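You operate a simulated robot arm through the tools that you are given. There is no shell and no other tool. Be economical: measure what you need, move in short steps, check, and stop when the job is done.

You run a simulated robot arm. Do the job below in one go: nothing can be reset, and whatever is moved stays where it is left.

## Task
Take the purple yarn cake and leave it on the top shelf of the pink bay. Take the tin that says "spent" from the footstool top and leave it on the top of the craft caddy. Put the gym cloth on the footstool top away on the top shelf of the green bay. Any order will do.

The check looks at the end state, three seconds after you hand in, the way a careful person would. Anything else that was tipped, shoved, dropped, spilled or broken makes it a failure. Flat cloth is picked up by pressing the open fingertips on it (5 to 10 N) and closing them slowly along it; thin cloth reads only 2 to 8 mm in the jaws.

## Robot
A 6-joint arm with a two-finger parallel gripper on a trunk, on a base that drives. Base frame: it is fixed to the floor where the robot stands at the start and does not move with it; the origin is under the middle of the robot, x ahead of it, y to its left, z up. Lengths are in mm, angles in degrees, forces in N, time in s.
With the tool pointing down near the work surface it reaches from about 100 to 680 mm from the robot's upright axis, wherever it stands. Its first joint turns from -115.0 to 115.0 degrees. Places, roughly: grey battery tin, hand balm tin [-1500, -1000, 500]; gym cloth [-1500, -1000, 500]; top of the craft caddy (17x40 cm) [-3080, -800, 400]; top shelf of the green bay [-1200, 900, 400]; top shelf of the pink bay [-2800, 200, 400]. Payload 4.2 kg.
Tool frame: the origin (TCP) lies between the finger pads and is the grasp point; the fingertips stand 23 mm ahead of it; z points along the fingers, y is the line along which they close. Largest opening 94 mm; finger width 38, thickness 10; the body of the gripper, 54 by 96 mm, starts 39 mm behind the TCP.
Orientation is told as [roll, pitch, yaw] about the base's x, y, z axes, in that order, counted from this pose: with the fingers straight down and closing along the base's y, the tool's x points along the base's -x, its y along +y and its z along -z.

## Interface
- The arm moves only by the tool apply_moves. Its argument "series" is a list of rows, each a list of 3 entries, a list of its own where there are three numbers: the shift along the tool's x, y, z in cm, then the turn, a rotation vector about the tool's x, y, z in degrees, then the closure, from 0 (fully open) to 1 (shut). In form: [[[x, y, z], [rx, ry, rz], claw], ...]. A call has 1 to 20 rows; each row shifts and turns the commanded pose from where the row before left it, along the tool's axes as they then stand. Each row takes 0.2 s and may step no farther than 50 mm and 8.6 degrees from the row before; otherwise, or with a gripper value out of range, the whole call is refused. A pose out of reach is approached as far as the arm can. The call stops where the force on the tool passes 40 N (or 10 N more than at its start, if that is more) or the arm is blocked; 0.2 s more then pass. Each finger travels about 108 mm/s and halts on what it meets, pressing with about 20 N; the grip force reading is that of the motor and also rises with nothing between the fingers. The clock runs only during rows and for 0.2 s after the last one: add rows that do not move to give the fingers time. It gives the time, the measured TCP pose, the force on the tool (base axes), the opening and the grip force at its end, in the units of the frame above (readings bear some noise), with the torque about the TCP (base axes, N m) and any sound that the robot's microphone picked up.
- Cameras (640 x 400 px; columns grow to the right, rows downward): "scene" is now at [199.9, 148.3, 1309.9]; the picture's right is [-0.69, -0.72, 0.00], its down [-0.61, 0.59, -0.52] and it looks along [0.37, -0.36, -0.85] (base axes); focal length 273 px, centre (320, 200). "wrist" rides on the gripper at [86, 16, -75] in the tool frame; the picture's right is [-0.18, 0.98, 0.00], its down [-0.58, -0.11, -0.81] and it looks along [-0.79, -0.15, 0.59] (tool axes); focal length 243 px, centre (320, 200). There is no depth. A picture from a camera that has moved, and an enlarged one, comes with that camera's place and axes in the base frame and with its lens.
- capture(camera): a new picture of that camera. It takes no simulated time.
- move_column(by): slides the trunk up (or, below 0, down) by that many mm; the arm and the scene camera ride with it, the base frame stays. It gives what a move gives, with no picture.
- base_move(legs): drives the robot by 1 to 6 legs, each [ahead, turn to the left] in mm and degrees, along the robot's own axes; the way and the turn of a leg run together, so that a leg with both is an arc; at most 1500 mm and 180 degrees a leg. The arm and the cameras ride along, it lands a little off, and it stops where it bumps. It gives what a move gives.
- aim_head(pan, tilt): turns the head with the scene camera to pan (to the left, within 80 degrees either way) and tilt (down, from -29 to 69), counted from straight ahead of the robot. It gives what a move gives.
- inspect(camera, box): a new picture of the part [left, top, right, bottom] of that camera's present view, enlarged. It takes no simulated time.
- finish_job(): hands the job in; it is judged then, once.

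Work in short steps. Places have to be worked out from the pictures, the camera data and where the tool is seen: move nearer, look again, correct. Check each grasp and each placing, and mend what went wrong. You have 165 turns and 120 pictures in all, those below and enlarged ones among them. Open the gripper and draw the arm clear of the work before you hand the job in, unless the task says otherwise; then end with one line.

The tools are called after "Call:" as a command line: name --argument value ..., lists and objects as JSON in quotes. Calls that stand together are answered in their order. apply_moves: Moves the arm, as the interface text tells. Its arguments: {"type":"object","properties":{"series":{"type":"array"}},"required":["series"]} The other tools are called the same way: move_column (by) slides the trunk up or down; base_move (legs) drives the base; aim_head (pan, tilt) turns the head that bears the scene camera; capture (camera) takes a picture; inspect (camera, box) takes an enlarged picture of a part of a camera's view; finish_job () hands the job in.

At the start:

```text
time_s: 0.0
tcp_pos: [366.5, -39.6, 704.2]
tcp_rot: [0.1, 0.0, 0.0]
force: [-0.1, -0.3, 0.4]
ft_torque: [-0.02, -0.01, -0.04]
gripper_width: 94.1
grip_force: 0.0
trunk travel left (down, up): [-697.0, 293.0]
robot x, y, heading: [5.0, 2.2, -0.2]
head pan, tilt: [-44.0, 58.6]
```

scene: 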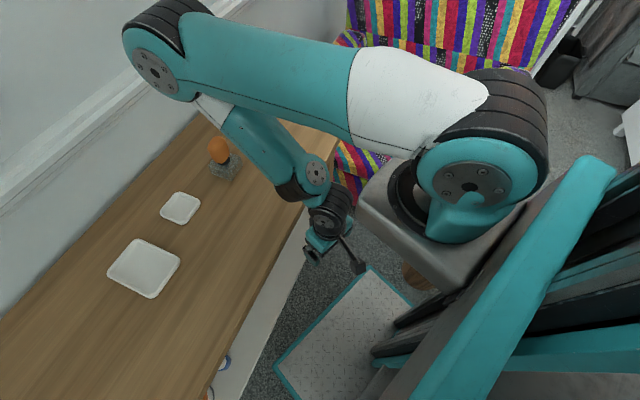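
wrist: 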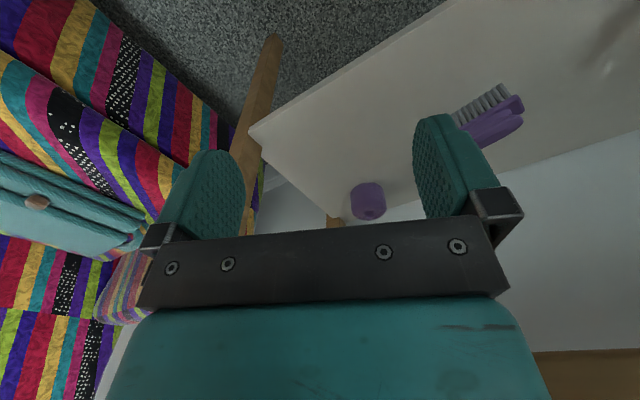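

The views show a table ahead and to the right, and a purple thing near the wrist camera. I'll look around with the head to map the room.

Call:
aim_head --pan 0 --tilt 25

Call:
capture --camera "scene"

Call:
inspect --camera "wrist" --box '[240, 60, 560, 260]'

Call:
aim_head --pan 80 --tilt 25

Call:
capture --camera "scene"

Call:
aim_head --pan -80 --tilt 25

Call:
capture --camera "scene"

```text
time_s: 1.1
tcp_pos: [367.0, -39.4, 703.7]
tcp_rot: [0.0, 0.0, 0.0]
force: [0.1, 0.2, 0.4]
ft_torque: [0.0, -0.02, 0.01]
gripper_width: 93.7
grip_force: 0.1
trunk travel left (down, up): [-697.0, 293.0]
robot x, y, heading: [-0.8, 0.9, -0.1]
head pan, tilt: [0.0, 25.0]
```

```text
117 pictures are left
camera scene: at [243.0, 195.6, 1358.3], right [0.0, -1.0, 0.0], down [-0.42, 0.0, -0.91], along [0.91, 0.0, -0.42], focal length 273 px, centre (320, 200)
```

scene: 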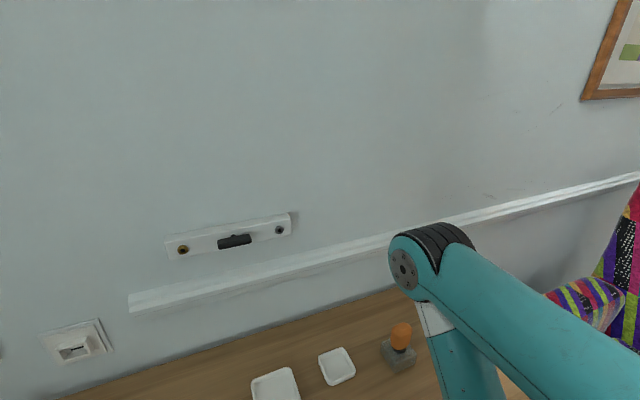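

```text
2.00 times, centred on (400, 160) of wrist
camera zoom: at [280.2, -23.0, 778.1], right [0.18, 0.98, 0.0], down [0.58, -0.11, 0.81], along [0.79, -0.15, -0.59], focal length 485 px, centre (160, 280)
```

zoom: 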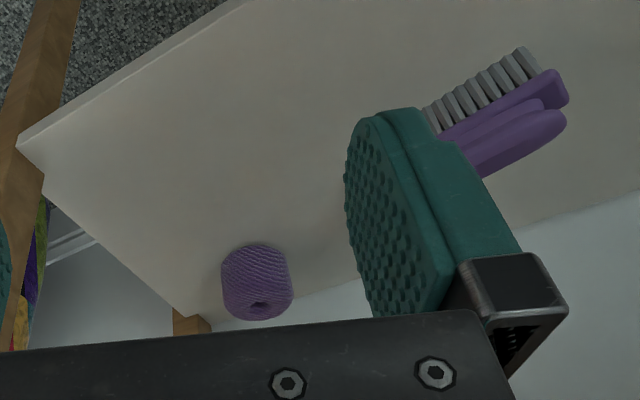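

```text
time_s: 2.6
tcp_pos: [365.9, -39.5, 704.1]
tcp_rot: [0.0, 0.0, 0.0]
force: [-0.6, -0.7, 0.1]
ft_torque: [0.03, -0.03, 0.0]
gripper_width: 94.1
grip_force: 0.1
trunk travel left (down, up): [-697.0, 293.0]
robot x, y, heading: [4.2, -1.2, -0.1]
head pan, tilt: [80.0, 25.0]
```

```text
115 pictures are left
camera scene: at [166.9, 286.4, 1358.4], right [0.98, -0.17, 0.0], down [-0.07, -0.42, -0.91], along [0.16, 0.89, -0.42], focal length 273 px, centre (320, 200)
```

scene: 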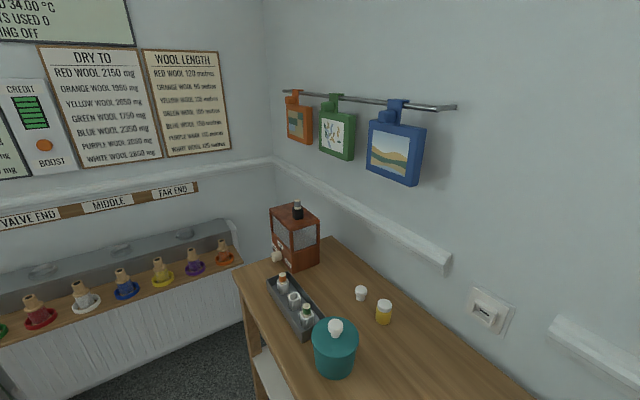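

```text
time_s: 5.1
tcp_pos: [365.4, -38.8, 705.1]
tcp_rot: [0.0, -0.1, 0.0]
force: [0.1, 0.1, 0.5]
ft_torque: [0.0, -0.02, 0.01]
gripper_width: 93.7
grip_force: 0.1
trunk travel left (down, up): [-697.0, 293.0]
robot x, y, heading: [1.2, 1.0, 0.0]
head pan, tilt: [-80.0, 25.0]
```

```text
114 pictures are left
camera scene: at [166.9, 104.9, 1358.4], right [-0.98, -0.17, 0.0], down [-0.07, 0.42, -0.91], along [0.16, -0.89, -0.42], focal length 273 px, centre (320, 200)
```

scene: 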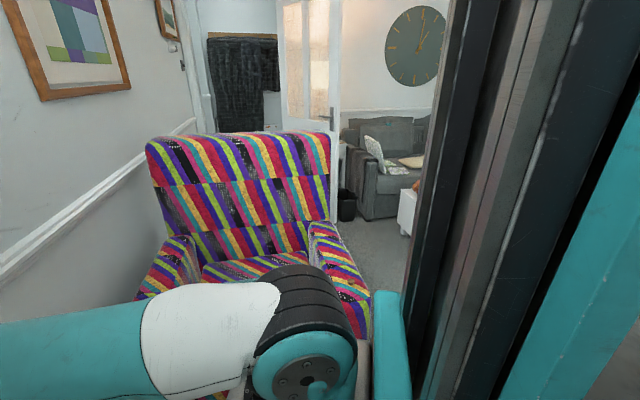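

The knit purple cylinder on the shelf under the table looks like the yarn cake. I'll look down and ahead for the geometry of the bench and shelf.

Call:
aim_head --pan 10 --tilt 60

Call:
capture --camera "scene"

Call:
capture --camera "wrist"

```text
time_s: 6.8
tcp_pos: [365.9, -39.8, 704.1]
tcp_rot: [0.0, 0.0, 0.1]
force: [-0.4, 0.1, 0.1]
ft_torque: [0.02, 0.0, 0.01]
gripper_width: 94.2
grip_force: 0.1
trunk travel left (down, up): [-697.0, 293.0]
robot x, y, heading: [3.8, 2.1, -0.2]
head pan, tilt: [10.0, 60.0]
```

```text
113 pictures are left
camera scene: at [216.5, 207.2, 1308.3], right [0.17, -0.98, 0.0], down [-0.85, -0.15, -0.5], along [0.49, 0.09, -0.87], focal length 273 px, centre (320, 200)
```

scene: 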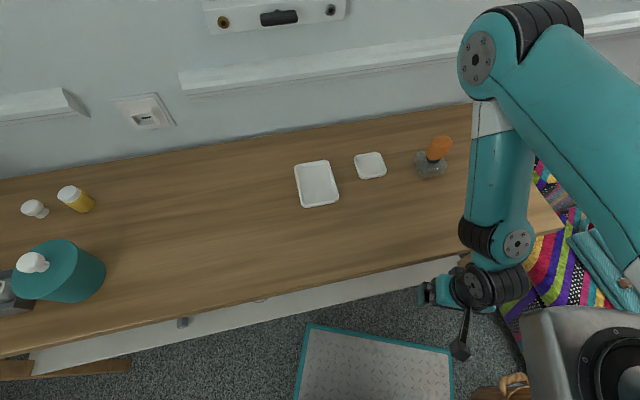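

```text
112 pictures are left
camera wrist: at [280.2, -23.0, 778.1], right [0.18, 0.98, 0.0], down [0.58, -0.11, 0.81], along [0.79, -0.15, -0.59], focal length 243 px, centre (320, 200)
```

wrist: 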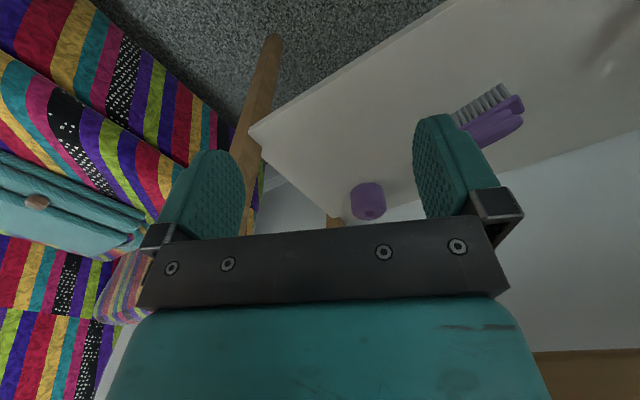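

The tabletop seems to be near z≈800, with the lower shelf near z≈400 and the yarn around (770, 0, 430). I'll check the floor at both sides before driving.

Call:
aim_head --pan 80 --tilt 60

Call:
capture --camera "scene"

Call:
aim_head --pan -80 --tilt 60

Call:
capture --camera "scene"

```text
time_s: 8.2
tcp_pos: [365.5, -40.4, 704.0]
tcp_rot: [0.1, 0.0, 0.0]
force: [-0.2, 0.1, 0.5]
ft_torque: [-0.02, -0.01, 0.03]
gripper_width: 94.4
grip_force: 0.0
trunk travel left (down, up): [-697.0, 293.0]
robot x, y, heading: [1.4, -0.9, 0.1]
head pan, tilt: [80.0, 60.0]
```

```text
111 pictures are left
camera scene: at [162.5, 261.3, 1308.3], right [0.98, -0.17, 0.0], down [-0.15, -0.85, -0.5], along [0.09, 0.49, -0.87], focal length 273 px, centre (320, 200)
```

scene: 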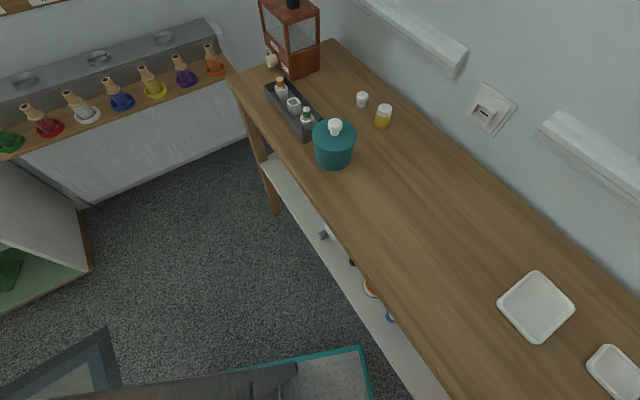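

```text
time_s: 10.6
tcp_pos: [365.4, -40.5, 705.4]
tcp_rot: [0.1, 0.0, 0.1]
force: [0.7, 0.0, -0.2]
ft_torque: [0.0, 0.01, 0.05]
gripper_width: 93.9
grip_force: 0.1
trunk travel left (down, up): [-697.0, 293.0]
robot x, y, heading: [-3.5, 0.2, 0.1]
head pan, tilt: [-80.0, 60.0]
```

```text
110 pictures are left
camera scene: at [162.5, 130.0, 1308.3], right [-0.98, -0.17, 0.0], down [-0.15, 0.85, -0.5], along [0.09, -0.49, -0.87], focal length 273 px, centre (320, 200)
```

scene: 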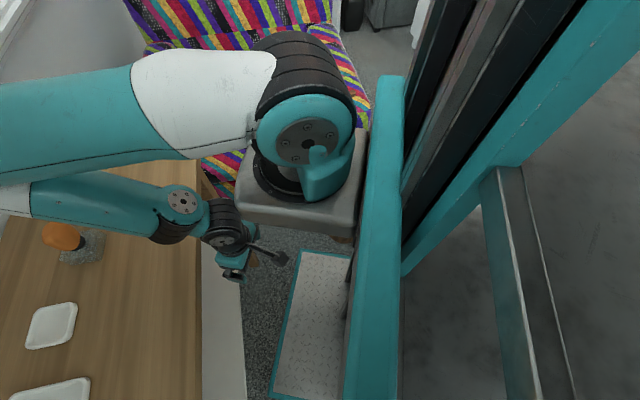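

The robot stands close to the bench, so I'll back off 200 mm. That gives room to point the tool forward under the tabletop.

Call:
base_move --legs '[[-200, 0]]'

Call:
aim_head --pan 0 --tilt 50

Call:
capture --camera "scene"

Call:
capture --camera "wrist"

```text
time_s: 12.2
tcp_pos: [166.6, -40.6, 704.2]
tcp_rot: [0.1, 0.1, 0.0]
force: [-1.0, -0.3, 0.1]
ft_torque: [0.02, 0.0, 0.0]
gripper_width: 94.2
grip_force: 0.2
trunk travel left (down, up): [-697.0, 293.0]
robot x, y, heading: [-199.0, 0.9, 0.1]
head pan, tilt: [-80.0, 60.0]
```

```text
time_s: 13.7
tcp_pos: [166.4, -40.1, 704.6]
tcp_rot: [0.0, 0.1, 0.1]
force: [0.0, 0.6, -0.3]
ft_torque: [0.01, -0.02, -0.01]
gripper_width: 94.2
grip_force: 0.1
trunk travel left (down, up): [-697.0, 293.0]
robot x, y, heading: [-198.8, -0.2, 0.2]
head pan, tilt: [0.0, 50.0]
```

```text
109 pictures are left
camera scene: at [28.1, 195.6, 1320.9], right [0.0, -1.0, 0.0], down [-0.77, 0.0, -0.64], along [0.64, 0.0, -0.77], focal length 273 px, centre (320, 200)
```

scene: 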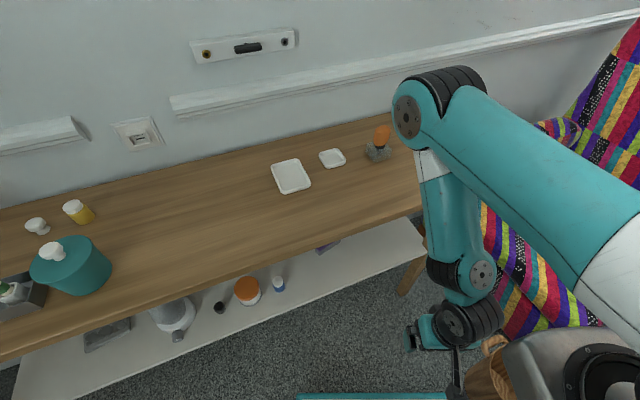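

```text
108 pictures are left
camera wrist: at [80.4, -23.0, 778.0], right [0.18, 0.98, 0.0], down [0.58, -0.11, 0.81], along [0.79, -0.15, -0.59], focal length 243 px, centre (320, 200)
```

wrist: 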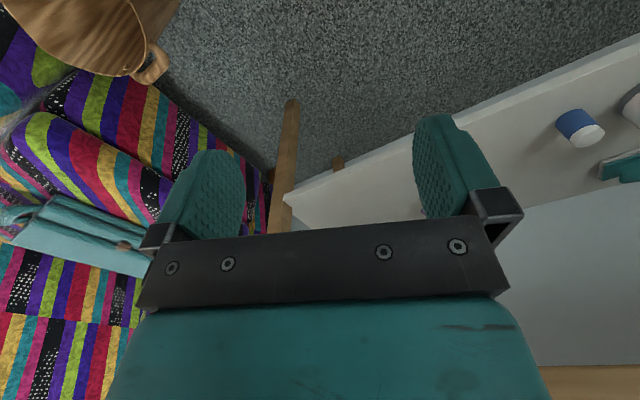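

To keep the camera clear of the shelf, it must be on top when the tool points forward. I'll yaw the tool about 170° here in free space.

Call:
apply_moves --series '[[[0, 0, 0], [0, 0, 8.5], 0], [[0, 0, 0], [0, 0, 8.5], 0], [[0, 0, 0], [0, 0, 8.5], 0], [[0, 0, 0], [0, 0, 8.5], 0], [[0, 0, 0], [0, 0, 8.5], 0], [[0, 0, 0], [0, 0, 8.5], 0], [[0, 0, 0], [0, 0, 8.5], 0], [[0, 0, 0], [0, 0, 8.5], 0], [[0, 0, 0], [0, 0, 8.5], 0], [[0, 0, 0], [0, 0, 8.5], 0], [[0, 0, 0], [0, 0, 8.5], 0], [[0, 0, 0], [0, 0, 8.5], 0], [[0, 0, 0], [0, 0, 8.5], 0], [[0, 0, 0], [0, 0, 8.5], 0], [[0, 0, 0], [0, 0, 8.5], 0], [[0, 0, 0], [0, 0, 8.5], 0], [[0, 0, 0], [0, 0, 8.5], 0], [[0, 0, 0], [0, 0, 8.5], 0], [[0, 0, 0], [0, 0, 8.5], 0], [[0, 0, 0], [0, 0, 8.5], 0]]'

Call:
capture --camera "scene"

```text
time_s: 17.9
tcp_pos: [173.6, -89.6, 704.0]
tcp_rot: [-0.4, 0.2, -170.0]
force: [0.4, 0.3, -0.2]
ft_torque: [-0.01, 0.02, 0.01]
gripper_width: 94.0
grip_force: 0.1
out of reach, approached as far as the arm can: row 18, 19, 20
trunk travel left (down, up): [-697.0, 293.0]
robot x, y, heading: [-198.7, 0.2, 0.1]
head pan, tilt: [0.0, 50.0]
```

```text
107 pictures are left
camera scene: at [28.0, 196.0, 1320.8], right [0.0, -1.0, 0.0], down [-0.77, 0.0, -0.64], along [0.64, 0.0, -0.77], focal length 273 px, centre (320, 200)
```

scene: 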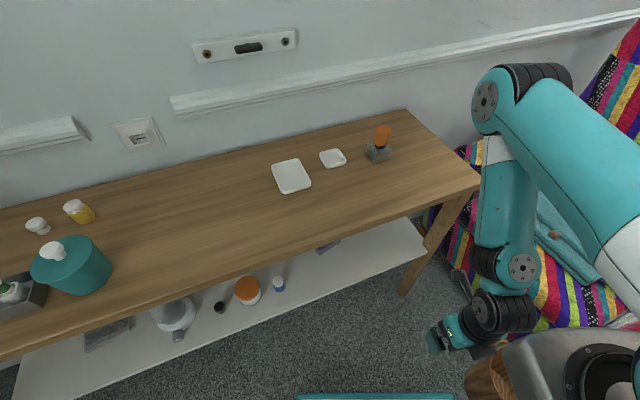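

Wrist rotation hits its limit in this direction. I'll rotate back the other way to reach the same yaw.

Call:
apply_moves --series '[[[0, 0, 0], [0, 0, -8.5], 0], [[0, 0, 0], [0, 0, -8.5], 0], [[0, 0, 0], [0, 0, -8.5], 0], [[0, 0, 0], [0, 0, -8.5], 0], [[0, 0, 0], [0, 0, -8.5], 0], [[0, 0, 0], [0, 0, -8.5], 0], [[0, 0, 0], [0, 0, -8.5], 0], [[0, 0, 0], [0, 0, -8.5], 0], [[0, 0, 0], [0, 0, -8.5], 0], [[0, 0, 0], [0, 0, -8.5], 0], [[0, 0, 0], [0, 0, -8.5], 0], [[0, 0, 0], [0, 0, -8.5], 0], [[0, 0, 0], [0, 0, -8.5], 0], [[0, 0, 0], [0, 0, -8.5], 0], [[0, 0, 0], [0, 0, -8.5], 0], [[0, 0, 0], [0, 0, -8.5], 0], [[0, 0, 0], [0, 0, -8.5], 0], [[0, 0, 0], [0, 0, -8.5], 0], [[0, 0, 0], [0, 0, -8.5], 0], [[0, 0, 0], [0, 0, -8.5], 0]]'

Call:
apply_moves --series '[[[0, 0, 0], [0, 0, -8.5], 0], [[0, 0, 0], [0, 0, -8.5], 0], [[0, 0, 0], [0, 0, -8.5], 0], [[0, 0, 0], [0, 0, -8.5], 0], [[0, 0, 0], [0, 0, -8.5], 0], [[0, 0, 0], [0, 0, -8.5], 0], [[0, 0, 0], [0, 0, -8.5], 0], [[0, 0, 0], [0, 0, -8.5], 0], [[0, 0, 0], [0, 0, -8.5], 0], [[0, 0, 0], [0, 0, -8.5], 0], [[0, 0, 0], [0, 0, -8.5], 0], [[0, 0, 0], [0, 0, -8.5], 0], [[0, 0, 0], [0, 0, -8.5], 0], [[0, 0, 0], [0, 0, -8.5], 0], [[0, 0, 0], [0, 0, -8.5], 0], [[0, 0, 0], [0, 0, -8.5], 0], [[0, 0, 0], [0, 0, -8.5], 0], [[0, 0, 0], [0, 0, -8.5], 0], [[0, 0, 0], [0, 0, -8.5], 0], [[0, 0, 0], [0, 0, -8.5], 0]]'

```text
time_s: 22.1
tcp_pos: [173.1, -90.1, 705.2]
tcp_rot: [-0.1, 0.0, 0.0]
force: [-0.2, 0.7, -0.3]
ft_torque: [0.0, -0.02, 0.01]
gripper_width: 93.8
grip_force: 0.0
trunk travel left (down, up): [-697.0, 293.0]
robot x, y, heading: [-200.2, 2.5, -0.0]
head pan, tilt: [0.0, 50.0]
```

```text
time_s: 26.3
tcp_pos: [173.8, -88.9, 705.1]
tcp_rot: [0.0, -0.1, 170.2]
force: [-1.2, 0.1, 0.0]
ft_torque: [-0.04, 0.0, -0.06]
gripper_width: 93.9
grip_force: 0.1
trunk travel left (down, up): [-697.0, 293.0]
robot x, y, heading: [-197.4, -1.6, -0.1]
head pan, tilt: [0.0, 50.0]
```

That direction works. Next I'll finish the yaw to about +7° toward the yarn, shift forward a little and pitch the tool forward.

Call:
apply_moves --series '[[[3, 0, 0], [0, 0, -8.5], 0], [[3, 0, 0], [0, 0, -8.5], 0], [[3, 0, 0], [0, 8.5, 0], 0], [[0, 0, 0], [0, 8.5, 0], 0], [[0, 0, 0], [0, 8.5, 0], 0], [[0, 0, 0], [0, 8.5, 0], 0], [[0, 0, 0], [0, 8.5, 0], 0], [[0, 0, 0], [0, 8.5, 0], 0], [[0, 0, 0], [0, 8.5, 0], 0], [[0, 0, 0], [0, 8.5, 0], 0]]'

Call:
capture --camera "scene"

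Call:
capture --camera "wrist"

```text
time_s: 28.5
tcp_pos: [254.0, -52.7, 703.6]
tcp_rot: [0.1, 25.4, -173.1]
force: [-0.2, -0.1, 0.0]
ft_torque: [0.05, 0.01, -0.02]
gripper_width: 94.0
grip_force: 0.0
out of reach, approached as far as the arm can: row 1, 2, 6, 7, 8, 9, 10
trunk travel left (down, up): [-697.0, 293.0]
robot x, y, heading: [-199.8, -2.7, -0.0]
head pan, tilt: [0.0, 50.0]
```

```text
106 pictures are left
camera scene: at [28.1, 195.7, 1320.9], right [0.0, -1.0, 0.0], down [-0.77, 0.0, -0.64], along [0.64, 0.0, -0.77], focal length 273 px, centre (320, 200)
```

scene: 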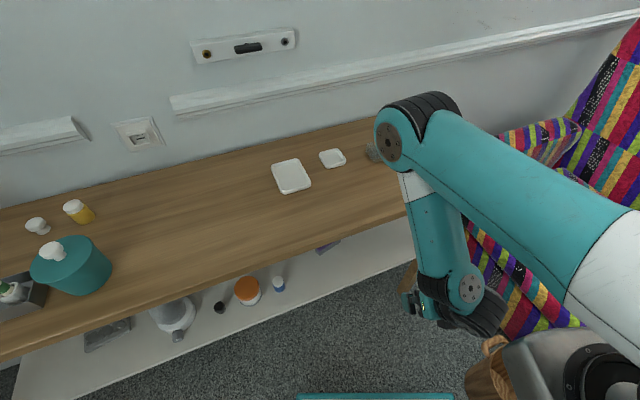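

```text
105 pictures are left
camera wrist: at [301.9, -62.4, 807.6], right [-0.05, -1.0, -0.08], down [-0.88, 0.0, 0.48], along [-0.48, 0.09, -0.88], focal length 243 px, centre (320, 200)
```

wrist: 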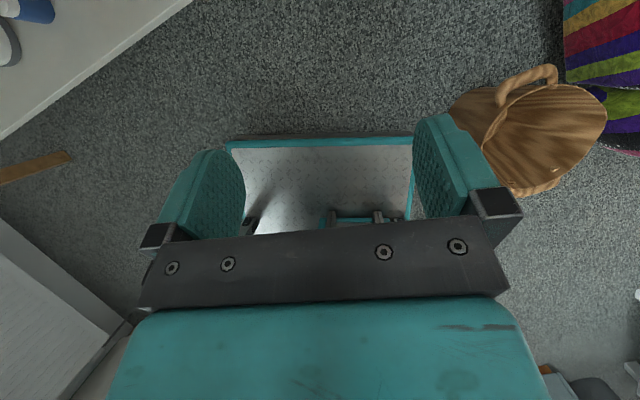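

The arm is too folded for a forward-pointing tool here. I'll back off another 200 mm and then extend while pitching.

Call:
base_move --legs '[[-200, 0]]'

Call:
apply_moves --series '[[[4, 0, 2], [0, 0, 0], 0], [[4, 0, 2], [0, 0, 0], 0], [[4, 0, 2], [0, 0, 0], 0], [[4, 0, 2], [0, 0, 0], 0], [[3, 0, 2], [0, 0, 0], 0], [[0, 0, 0], [0, 8.5, 0], 0], [[0, 0, 0], [0, 8.5, 0], 0], [[0, 0, 0], [0, 8.5, 0], 0], [[0, 0, 0], [0, 8.5, 0], 0], [[0, 0, 0], [0, 8.5, 0], 0], [[0, 0, 0], [0, 8.5, 0], 0], [[0, 0, 0], [0, 8.5, 0], 0]]'

Call:
capture --camera "scene"

```text
time_s: 30.1
tcp_pos: [53.8, -52.9, 704.5]
tcp_rot: [0.0, 25.5, -173.1]
force: [-1.2, 0.5, -0.5]
ft_torque: [-0.01, -0.01, -0.01]
gripper_width: 94.3
grip_force: 0.1
trunk travel left (down, up): [-697.0, 293.0]
robot x, y, heading: [-399.7, -0.6, -0.5]
head pan, tilt: [0.0, 50.0]
```

```text
time_s: 32.7
tcp_pos: [331.7, 2.3, 667.0]
tcp_rot: [0.3, 85.0, -173.0]
force: [-0.7, 0.5, -0.2]
ft_torque: [-0.02, 0.0, 0.0]
gripper_width: 93.9
grip_force: 0.1
out of reach, approached as far as the arm can: row 4, 5, 10, 11, 12
trunk travel left (down, up): [-697.0, 293.0]
robot x, y, heading: [-395.8, 3.7, 0.0]
head pan, tilt: [0.0, 50.0]
```

```text
104 pictures are left
camera scene: at [-171.5, 195.4, 1321.0], right [0.0, -1.0, 0.0], down [-0.77, 0.0, -0.64], along [0.64, 0.0, -0.77], focal length 273 px, centre (320, 200)
```

scene: 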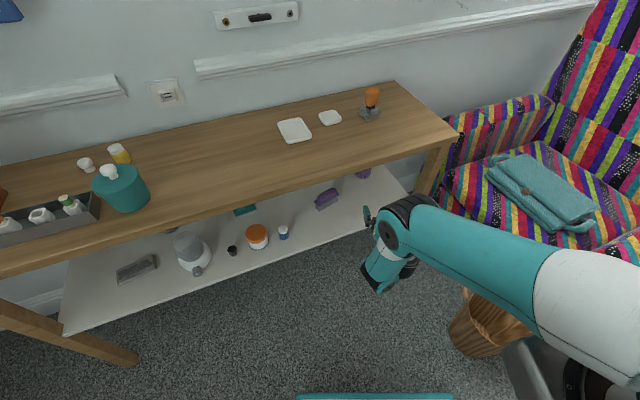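

The tool now points forward at pitch 85°. I'll lower the trunk by 200 mm and check the wrist view.

Call:
move_column --by -190

Call:
capture --camera "wrist"

Call:
capture --camera "scene"

```text
time_s: 34.8
tcp_pos: [331.8, 0.9, 477.5]
tcp_rot: [-0.1, 85.0, -173.2]
force: [0.9, -0.4, -0.6]
ft_torque: [-0.01, -0.03, 0.0]
gripper_width: 93.9
grip_force: 0.1
trunk travel left (down, up): [-507.0, 483.0]
robot x, y, heading: [-399.6, -0.1, -0.3]
head pan, tilt: [0.0, 50.0]
```

```text
103 pictures are left
camera wrist: at [268.1, -21.6, 568.4], right [0.1, -0.98, -0.18], down [-0.86, 0.01, -0.51], along [0.5, 0.21, -0.84], focal length 243 px, centre (320, 200)
```

wrist: 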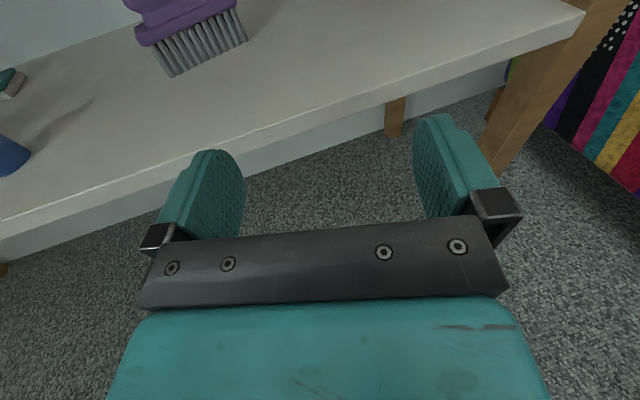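

```text
102 pictures are left
camera scene: at [-171.3, 195.3, 1130.9], right [0.0, -1.0, 0.0], down [-0.77, 0.0, -0.64], along [0.64, 0.0, -0.77], focal length 273 px, centre (320, 200)
```

scene: 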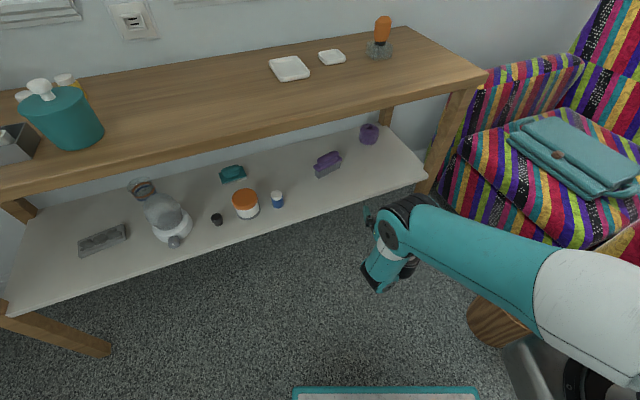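

The yarn cake is now visible in the scene view near (369,133). I'll zoom in for a better estimate.

Call:
inspect --camera "scene" --box '[280, 90, 440, 190]'

```text
4.00 times, centred on (360, 140) of scene
camera zoom: at [-171.3, 195.3, 1130.9], right [0.0, -1.0, 0.0], down [-0.77, 0.0, -0.64], along [0.64, 0.0, -0.77], focal length 1093 px, centre (160, 440)
```

zoom: 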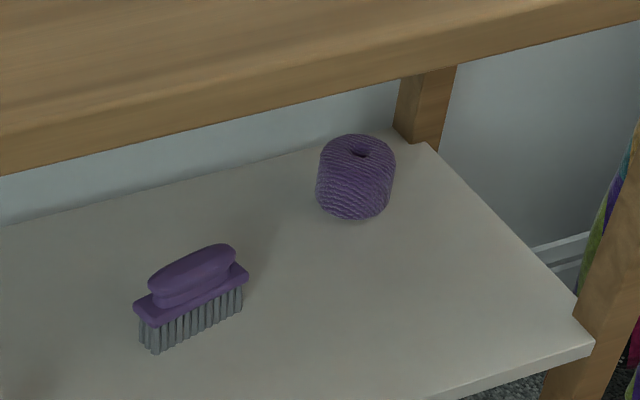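

Triangulating gives a shelf top near z≈440 and a yarn centre of about (710, 3, 472), 77 mm across. I'll tilt the tool 15° below horizontal and advance to about 100 mm before it.

Call:
apply_moves --series '[[[0, 0, 0], [0, -5, 0], 0], [[0, 0, 0], [0, -5, 0], 0], [[1.14, 0.636, 3.59], [0, 0, 0], 0], [[1.14, 0.636, 3.59], [0, 0, 0], 0], [[1.14, 0.636, 3.59], [0, 0, 0], 0], [[1.14, 0.636, 3.59], [0, 0, 0], 0], [[1.14, 0.636, 3.59], [0, 0, 0], 0]]'

Call:
capture --camera "wrist"

Call:
capture --camera "scene"

```text
time_s: 36.4
tcp_pos: [506.9, 16.3, 490.0]
tcp_rot: [-1.0, 74.9, -174.9]
force: [-0.5, 0.0, -0.4]
ft_torque: [-0.01, 0.05, 0.0]
gripper_width: 94.2
grip_force: 0.0
out of reach, approached as far as the arm can: row 6, 7
trunk travel left (down, up): [-507.0, 483.0]
robot x, y, heading: [-399.7, 0.2, -0.2]
head pan, tilt: [0.0, 50.0]
```

```text
100 pictures are left
camera wrist: at [460.0, -5.8, 590.9], right [0.05, -0.98, -0.18], down [-0.94, 0.01, -0.35], along [0.35, 0.19, -0.92], focal length 243 px, centre (320, 200)
```

wrist: 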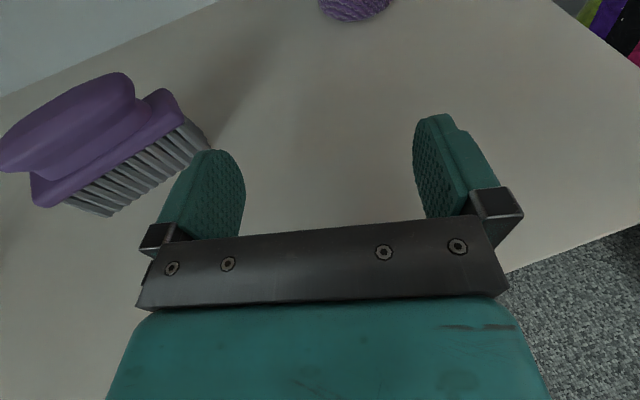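

```text
99 pictures are left
camera scene: at [-171.3, 195.3, 1130.9], right [0.0, -1.0, 0.0], down [-0.77, 0.0, -0.64], along [0.64, 0.0, -0.77], focal length 273 px, centre (320, 200)
```

scene: 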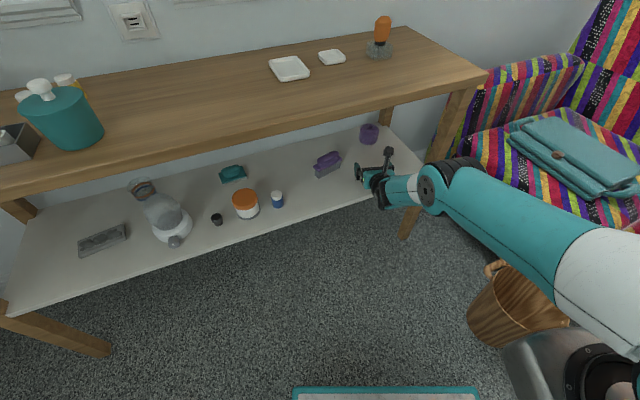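

The arm is nearly at full stretch, so the base must carry it in. First I'll shift the tool right to line up with the yarn and pull it back slightly, then drive 110 mm ahead.

Call:
apply_moves --series '[[[0, 1.2, -1.5], [0, 0, 0], 0], [[0, 1.2, -1.5], [0, 0, 0], 0]]'

Call:
base_move --legs '[[110, 0]]'

Call:
capture --camera "wrist"

Call:
capture --camera "scene"

```text
time_s: 37.0
tcp_pos: [475.8, -0.6, 498.4]
tcp_rot: [-0.3, 74.9, -173.9]
force: [0.5, -1.3, -0.3]
ft_torque: [-0.03, 0.0, 0.01]
gripper_width: 94.2
grip_force: 0.1
out of reach, approached as far as the arm can: row 1, 2
trunk travel left (down, up): [-507.0, 483.0]
robot x, y, heading: [-400.7, 4.4, -0.1]
head pan, tilt: [0.0, 50.0]
```

```text
time_s: 38.2
tcp_pos: [585.5, -0.3, 498.6]
tcp_rot: [-0.2, 75.0, -174.0]
force: [0.6, 0.1, -0.5]
ft_torque: [-0.04, -0.03, 0.03]
gripper_width: 94.3
grip_force: 0.0
trunk travel left (down, up): [-507.0, 483.0]
robot x, y, heading: [-288.2, -2.2, -0.3]
head pan, tilt: [0.0, 50.0]
```

```text
98 pictures are left
camera wrist: at [538.4, -21.8, 599.7], right [0.06, -0.98, -0.18], down [-0.94, 0.01, -0.35], along [0.35, 0.19, -0.92], focal length 243 px, centre (320, 200)
```

wrist: 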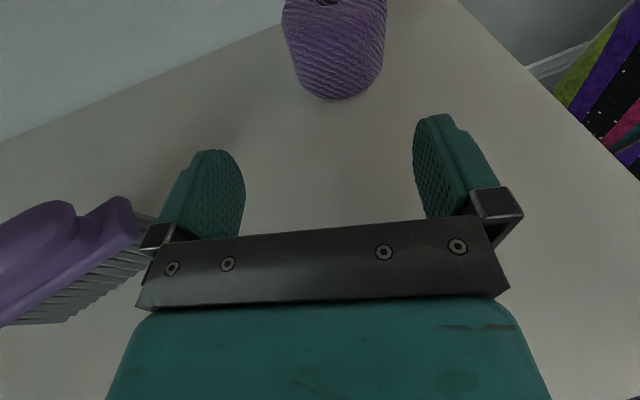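

```text
97 pictures are left
camera scene: at [-61.0, 194.9, 1130.9], right [0.0, -1.0, 0.0], down [-0.77, 0.0, -0.64], along [0.64, 0.0, -0.77], focal length 273 px, centre (320, 200)
```

scene: 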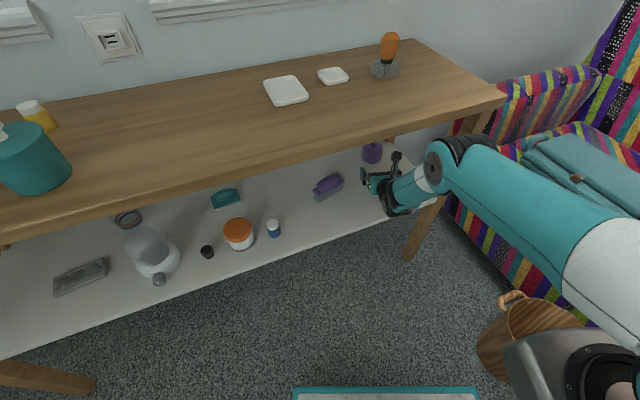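

The yarn centre measures about (718, 1), so I'll shift the tool 12 mm right and lower it slightly. Then the base goes 70 mm ahead and I look again.

Call:
apply_moves --series '[[[-1.0, 1.2, 0], [0, 0, 0], 0], [[0, 0, 0], [0, 0, 0], 0]]'

Call:
base_move --legs '[[55, 0]]'

Call:
capture --camera "wrist"

```text
time_s: 38.8
tcp_pos: [582.0, -8.2, 488.1]
tcp_rot: [-0.5, 75.1, -174.7]
force: [-0.5, 0.3, -0.1]
ft_torque: [0.02, 0.0, 0.01]
gripper_width: 93.8
grip_force: 0.0
out of reach, approached as far as the arm can: row 1
trunk travel left (down, up): [-507.0, 483.0]
robot x, y, heading: [-292.6, -0.4, -0.2]
head pan, tilt: [0.0, 50.0]
```

```text
time_s: 39.8
tcp_pos: [638.0, -9.1, 488.8]
tcp_rot: [-0.4, 75.0, -174.7]
force: [-0.2, -0.3, 0.6]
ft_torque: [0.01, 0.03, 0.01]
gripper_width: 94.0
grip_force: 0.0
trunk travel left (down, up): [-507.0, 483.0]
robot x, y, heading: [-235.4, 1.1, -0.3]
head pan, tilt: [0.0, 50.0]
```

```text
96 pictures are left
camera wrist: at [590.3, -29.3, 590.3], right [0.05, -0.98, -0.18], down [-0.94, 0.02, -0.35], along [0.35, 0.19, -0.92], focal length 243 px, centre (320, 200)
```

wrist: 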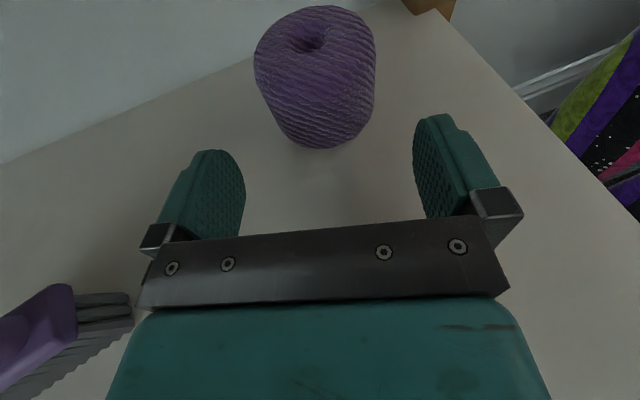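

The alignment works out at a few millimetres. I'll advance 40 mm and check again.

Call:
base_move --legs '[[40, 0]]'

Call:
capture --camera "wrist"

```text
time_s: 40.6
tcp_pos: [678.8, -8.6, 486.2]
tcp_rot: [-0.3, 75.0, -174.6]
force: [-0.9, -1.0, 1.3]
ft_torque: [-0.03, 0.03, -0.01]
gripper_width: 94.0
grip_force: 0.1
trunk travel left (down, up): [-507.0, 483.0]
robot x, y, heading: [-193.8, -1.1, -0.2]
head pan, tilt: [0.0, 50.0]
```

```text
95 pictures are left
camera wrist: at [630.7, -29.3, 590.3], right [0.05, -0.98, -0.18], down [-0.94, 0.02, -0.35], along [0.35, 0.19, -0.92], focal length 243 px, centre (320, 200)
```

wrist: 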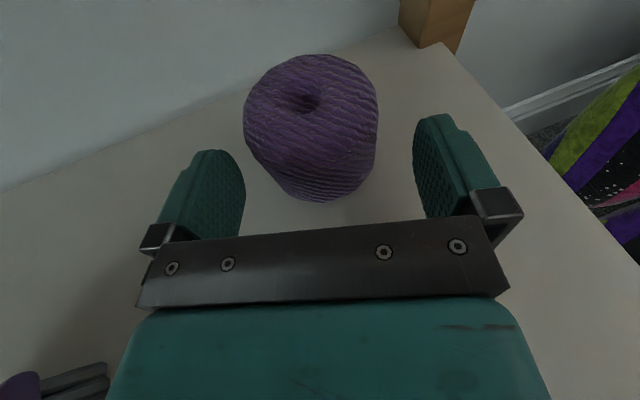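

The left margin is only about 4 mm, so I'll shift the tool 6 mm left and lower it 6 mm.

Call:
apply_moves --series '[[[-0.6, -0.6, 0], [0, 0, 0], 0], [[0, 0, 0], [0, 0, 0], 0]]'

Call:
base_move --legs '[[27, 0]]'

Call:
capture --camera "wrist"

```text
time_s: 41.2
tcp_pos: [676.7, -1.6, 483.3]
tcp_rot: [-0.5, 75.1, -174.7]
force: [-0.3, -0.1, 0.0]
ft_torque: [0.01, -0.02, 0.0]
gripper_width: 94.1
grip_force: 0.1
trunk travel left (down, up): [-507.0, 483.0]
robot x, y, heading: [-193.6, 0.2, -0.3]
head pan, tilt: [0.0, 50.0]
```

```text
time_s: 42.0
tcp_pos: [683.1, -4.8, 473.5]
tcp_rot: [-0.2, 74.3, -174.6]
force: [1.6, 0.9, 3.7]
ft_torque: [-0.06, 0.15, -0.02]
gripper_width: 94.2
grip_force: 0.1
trunk travel left (down, up): [-507.0, 483.0]
robot x, y, heading: [-176.8, 1.0, -0.3]
head pan, tilt: [0.0, 50.0]
stopped in leg 1: the robot was blocked; the commanded pose is now the measured one
```

```text
94 pictures are left
camera wrist: at [637.0, -25.2, 576.4], right [0.05, -0.98, -0.18], down [-0.94, 0.02, -0.34], along [0.34, 0.18, -0.92], focal length 243 px, centre (320, 200)
```

wrist: 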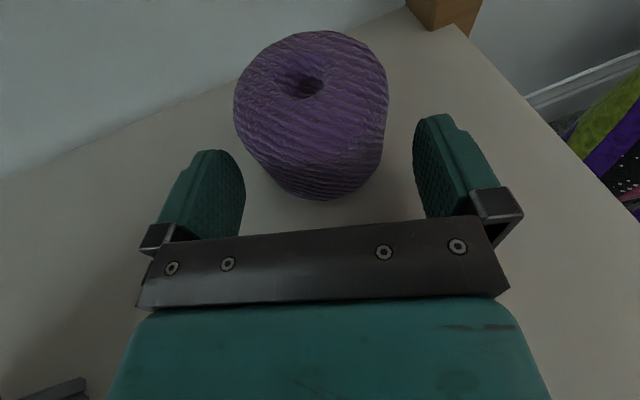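

The base was blocked and the TCP dropped, so something on the arm probably touched the table edge. I'll look at the scene.

Call:
aim_head --pan -10 --tilt 40

Call:
inspect --camera "scene" --box '[240, 100, 560, 300]'

```text
time_s: 42.8
tcp_pos: [682.8, -4.8, 474.1]
tcp_rot: [-0.2, 74.0, -174.5]
force: [1.6, 1.2, 4.2]
ft_torque: [-0.04, 0.17, -0.01]
gripper_width: 93.9
grip_force: 0.0
trunk travel left (down, up): [-507.0, 483.0]
robot x, y, heading: [-180.3, 2.0, -0.5]
head pan, tilt: [-10.0, 40.0]
```

```text
2.00 times, centred on (400, 200) of scene
camera zoom: at [55.1, 179.2, 1144.9], right [-0.18, -0.98, 0.0], down [-0.63, 0.11, -0.77], along [0.75, -0.14, -0.64], focal length 546 px, centre (160, 200)
```

zoom: 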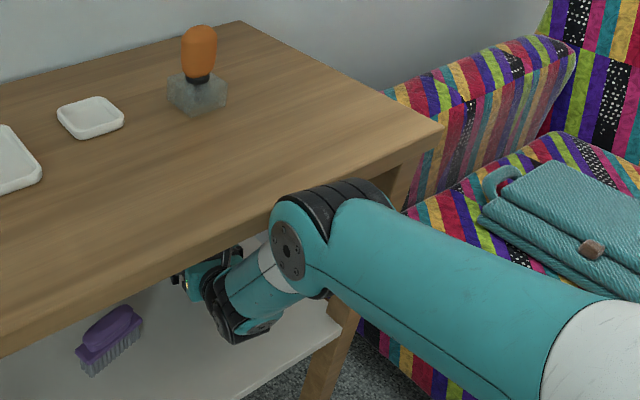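

The elbow is hitting the tabletop edge. I'll back out straight, lower the trunk so the whole arm stays under the tabletop, and re-raise the tool.

Call:
base_move --legs '[[-350, 0]]'

Call:
apply_moves --series '[[[4, 0, -1], [0, 0, 0], 0], [[4, 0, -1], [0, 0, 0], 0], [[4, 0, -1], [0, 0, 0], 0], [[4, 0, -1], [0, 0, 0], 0], [[4, 0, -1], [0, 0, 0], 0]]'

Call:
move_column --by -200

Call:
capture --camera "scene"

```text
time_s: 45.0
tcp_pos: [333.5, -2.9, 474.9]
tcp_rot: [-0.2, 74.1, -174.4]
force: [0.5, -0.2, -0.7]
ft_torque: [0.02, 0.03, 0.02]
gripper_width: 94.1
grip_force: 0.1
trunk travel left (down, up): [-507.0, 483.0]
robot x, y, heading: [-533.1, -0.5, 0.0]
head pan, tilt: [-10.0, 40.0]
```

```text
time_s: 46.2
tcp_pos: [338.7, 0.2, 680.9]
tcp_rot: [-0.3, 74.1, -174.4]
force: [-0.5, -0.5, -0.5]
ft_torque: [0.03, 0.01, -0.04]
gripper_width: 94.0
grip_force: 0.0
trunk travel left (down, up): [-507.0, 483.0]
robot x, y, heading: [-531.1, 2.2, -0.0]
head pan, tilt: [-10.0, 40.0]
```

```text
time_s: 48.4
tcp_pos: [339.7, -0.8, 479.8]
tcp_rot: [-0.2, 74.2, -174.4]
force: [0.3, 0.4, 0.5]
ft_torque: [0.0, 0.05, -0.01]
gripper_width: 94.0
grip_force: 0.1
trunk travel left (down, up): [-307.0, 683.0]
robot x, y, heading: [-530.0, 1.3, -0.3]
head pan, tilt: [-10.0, 40.0]
```

```text
92 pictures are left
camera scene: at [-295.5, 181.2, 945.1], right [-0.18, -0.98, 0.0], down [-0.63, 0.11, -0.77], along [0.75, -0.13, -0.64], focal length 273 px, centre (320, 200)
```

scene: 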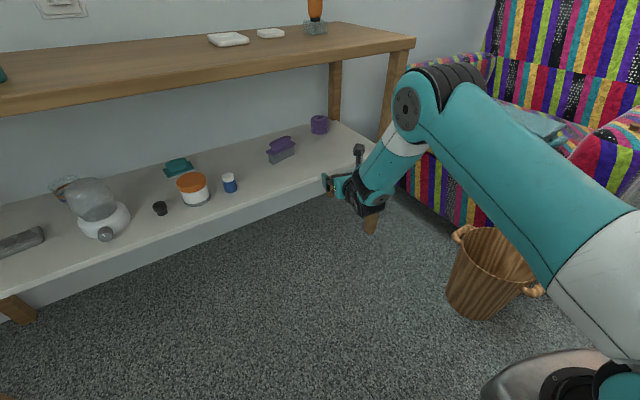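

The elbow is still about as high as the tabletop. I'll straighten the arm by backing up, extending, and lowering the trunk another 100 mm.

Call:
base_move --legs '[[-250, 0]]'

Call:
apply_moves --series '[[[2.9, 0, 3.6], [0, 0, 0], 0], [[2.9, 0, 3.6], [0, 0, 0], 0], [[2.9, 0, 3.6], [0, 0, 0], 0], [[2.9, 0, 3.6], [0, 0, 0], 0], [[2.9, 0, 3.6], [0, 0, 0], 0], [[2.9, 0, 3.6], [0, 0, 0], 0]]'

Call:
move_column --by -100

Call:
capture --camera "scene"

```text
time_s: 50.2
tcp_pos: [87.7, 3.1, 480.0]
tcp_rot: [-0.3, 74.1, -174.2]
force: [0.8, 0.6, -1.0]
ft_torque: [0.0, 0.02, 0.0]
gripper_width: 93.9
grip_force: 0.1
trunk travel left (down, up): [-307.0, 683.0]
robot x, y, heading: [-779.3, 1.1, -0.0]
head pan, tilt: [-10.0, 40.0]
```

```text
time_s: 51.6
tcp_pos: [228.3, 83.2, 576.7]
tcp_rot: [-5.0, 74.3, -179.9]
force: [0.0, 0.0, 0.3]
ft_torque: [0.0, -0.01, -0.02]
gripper_width: 93.8
grip_force: 0.0
out of reach, approached as far as the arm can: row 2, 3, 4, 5, 6
trunk travel left (down, up): [-307.0, 683.0]
robot x, y, heading: [-780.2, -1.3, 0.1]
head pan, tilt: [-10.0, 40.0]
```

```text
time_s: 53.0
tcp_pos: [228.0, 83.2, 476.4]
tcp_rot: [-5.0, 74.3, -179.9]
force: [-0.7, 0.6, 0.1]
ft_torque: [0.02, -0.01, -0.01]
gripper_width: 94.1
grip_force: 0.1
trunk travel left (down, up): [-207.0, 783.0]
robot x, y, heading: [-777.7, 2.1, 0.1]
head pan, tilt: [-10.0, 40.0]
```

```text
91 pictures are left
camera scene: at [-546.4, 182.1, 845.0], right [-0.17, -0.98, 0.0], down [-0.63, 0.11, -0.77], along [0.75, -0.13, -0.64], focal length 273 px, centre (320, 200)
```

scene: 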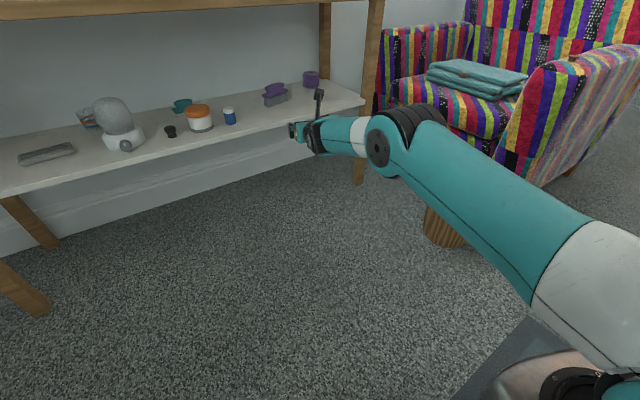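

The arm was at full stretch and drifted sideways, though its orientation is still right. I'll bring it back to y≈0 with slightly less extension.

Call:
apply_moves --series '[[[-0.4, 3.95, -2.35], [0, 0, 0], 0], [[-0.4, 3.95, -2.35], [0, 0, 0], 0], [[0, 0, 0], [0, 0, 0], 0]]'

Call:
capture --camera "scene"

```text
time_s: 53.8
tcp_pos: [181.2, 13.8, 477.3]
tcp_rot: [-7.1, 74.4, 177.1]
force: [0.6, 0.3, -0.1]
ft_torque: [0.01, -0.05, 0.01]
gripper_width: 93.9
grip_force: 0.0
out of reach, approached as far as the arm can: row 2
trunk travel left (down, up): [-207.0, 783.0]
robot x, y, heading: [-781.9, 0.3, 0.3]
head pan, tilt: [-10.0, 40.0]
```

```text
90 pictures are left
camera scene: at [-546.4, 182.1, 845.0], right [-0.17, -0.98, 0.0], down [-0.63, 0.11, -0.77], along [0.75, -0.13, -0.64], focal length 273 px, centre (320, 200)
```

scene: 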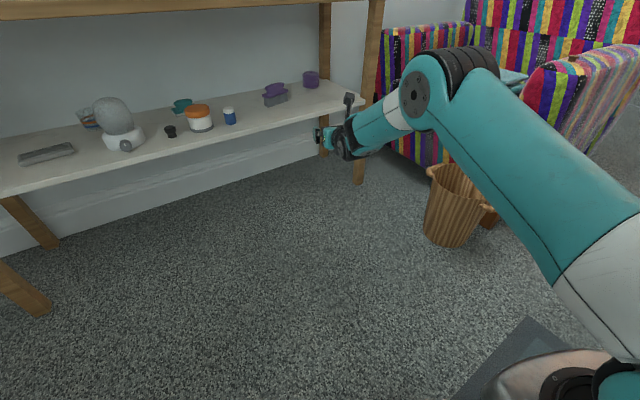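

With this extension, I estimate the elbow stays in front of the tabletop edge and the forearm passes under it. I'll raise the tool 1 cm, shift it right, and drive in.

Call:
apply_moves --series '[[[1.0, 1.3, 0], [0, 0, 0], 0], [[0, 0, 0], [0, 0, 0], 0]]'

Call:
base_move --legs '[[420, 0]]'

Call:
capture --camera "wrist"

Call:
capture --camera "scene"

```text
time_s: 54.4
tcp_pos: [177.5, 14.5, 485.7]
tcp_rot: [-6.9, 74.4, 177.3]
force: [0.1, -0.4, -0.4]
ft_torque: [0.01, -0.02, 0.02]
gripper_width: 94.0
grip_force: 0.0
out of reach, approached as far as the arm can: row 1
trunk travel left (down, up): [-207.0, 783.0]
robot x, y, heading: [-781.1, -0.2, -0.2]
head pan, tilt: [-10.0, 40.0]
```

```text
time_s: 56.9
tcp_pos: [597.5, 15.1, 484.6]
tcp_rot: [-6.8, 74.4, 177.3]
force: [0.4, -0.8, -0.6]
ft_torque: [0.03, 0.0, 0.01]
gripper_width: 94.2
grip_force: 0.0
trunk travel left (down, up): [-207.0, 783.0]
robot x, y, heading: [-360.6, 2.1, 0.2]
head pan, tilt: [-10.0, 40.0]
```

```text
89 pictures are left
camera wrist: at [551.0, -6.4, 587.7], right [0.02, -0.98, -0.21], down [-0.94, 0.05, -0.34], along [0.34, 0.2, -0.92], focal length 243 px, centre (320, 200)
```

wrist: 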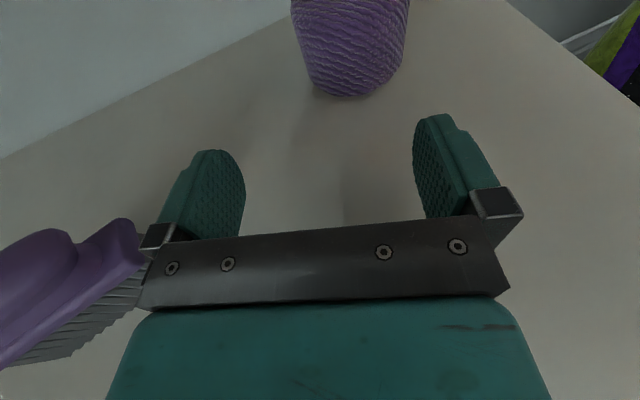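

```text
88 pictures are left
camera scene: at [-126.6, 183.2, 845.0], right [-0.17, -0.99, 0.0], down [-0.63, 0.11, -0.77], along [0.75, -0.13, -0.64], focal length 273 px, centre (320, 200)
```

scene: 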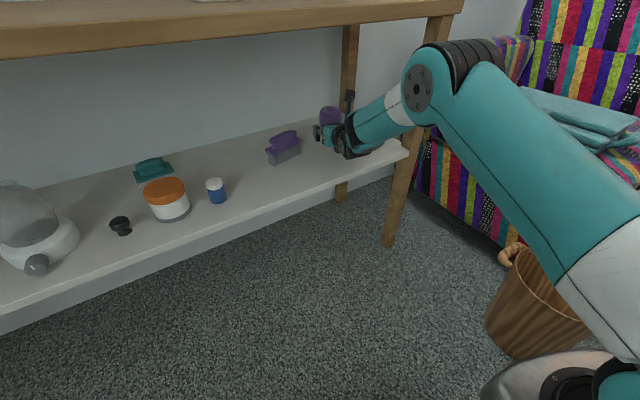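

The arm won't shift right at this orientation, so I'll turn the base 1.25° right. That moves the tool about 20 mm.

Call:
base_move --legs '[[0, -1.25], [50, 0]]'

Call:
capture --camera "wrist"

```text
time_s: 58.2
tcp_pos: [649.1, -5.9, 486.4]
tcp_rot: [-6.9, 74.4, 176.1]
force: [-0.3, 1.4, 0.7]
ft_torque: [-0.01, -0.01, -0.01]
gripper_width: 93.9
grip_force: 0.0
trunk travel left (down, up): [-207.0, 783.0]
robot x, y, heading: [-311.0, 0.6, -1.1]
head pan, tilt: [-10.0, 40.0]
```

```text
87 pictures are left
camera wrist: at [601.0, -28.0, 587.7], right [0.0, -0.98, -0.21], down [-0.94, 0.07, -0.34], along [0.35, 0.2, -0.92], focal length 243 px, centre (320, 200)
```

wrist: 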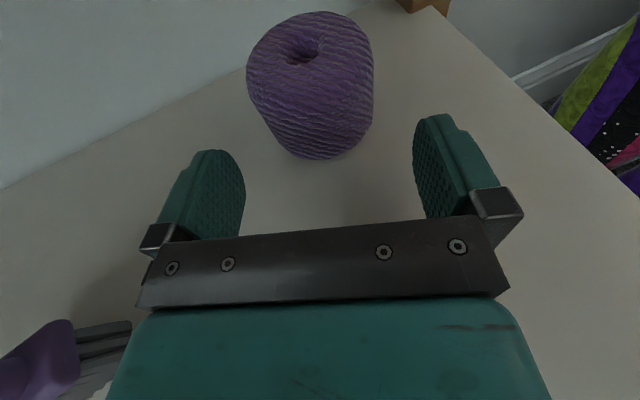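

The yarn centre is about 5 mm left of the tool line. I'll shift the arm left 6 mm, lower it 6 mm, then drive 55 mm.

Call:
apply_moves --series '[[[-0.6, -0.6, 0], [0, 0, 0], 0], [[0, 0, 0], [0, 0, 0], 0]]'

Call:
base_move --legs '[[40, 0]]'

Call:
capture --camera "wrist"

```text
time_s: 58.8
tcp_pos: [646.5, -0.5, 479.5]
tcp_rot: [-6.8, 74.5, 176.2]
force: [0.2, 0.4, 0.0]
ft_torque: [0.01, -0.02, -0.01]
gripper_width: 93.9
grip_force: 0.1
trunk travel left (down, up): [-207.0, 783.0]
robot x, y, heading: [-312.3, -4.0, -1.1]
head pan, tilt: [-10.0, 40.0]
```

```text
time_s: 59.7
tcp_pos: [686.7, -1.7, 480.7]
tcp_rot: [-6.9, 74.4, 176.1]
force: [-0.3, 0.0, -0.9]
ft_torque: [-0.01, -0.03, 0.02]
gripper_width: 94.3
grip_force: 0.1
trunk travel left (down, up): [-207.0, 783.0]
robot x, y, heading: [-265.5, 1.5, -0.9]
head pan, tilt: [-10.0, 40.0]
```

```text
86 pictures are left
camera wrist: at [639.4, -22.7, 582.3], right [0.0, -0.98, -0.21], down [-0.94, 0.07, -0.34], along [0.35, 0.2, -0.92], focal length 243 px, centre (320, 200)
```

wrist: 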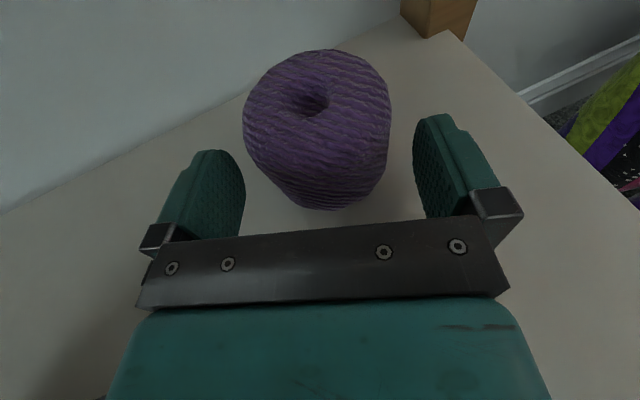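

The offset is now about 2 mm. I'll advance the last 20 mm and look.

Call:
base_move --legs '[[20, 0]]'

Call:
capture --camera "wrist"

```text
time_s: 60.5
tcp_pos: [706.4, -1.1, 479.0]
tcp_rot: [-6.9, 74.4, 176.1]
force: [-0.2, 0.7, 0.1]
ft_torque: [-0.03, 0.01, 0.0]
gripper_width: 93.9
grip_force: 0.1
trunk travel left (down, up): [-207.0, 783.0]
robot x, y, heading: [-249.9, -1.1, -1.2]
head pan, tilt: [-10.0, 40.0]
```

```text
85 pictures are left
camera wrist: at [659.6, -23.1, 582.3], right [0.0, -0.98, -0.21], down [-0.94, 0.07, -0.34], along [0.35, 0.2, -0.92], focal length 243 px, centre (320, 200)
```

wrist: 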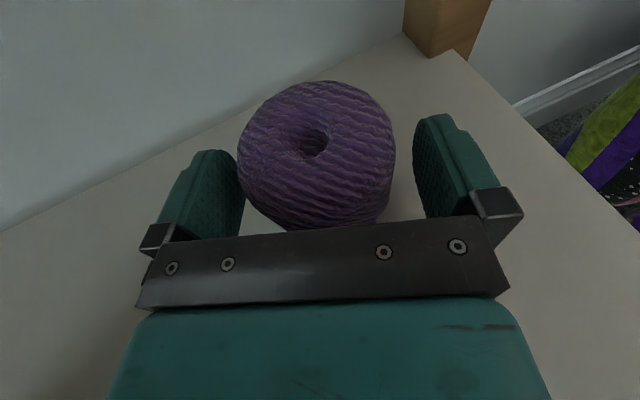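

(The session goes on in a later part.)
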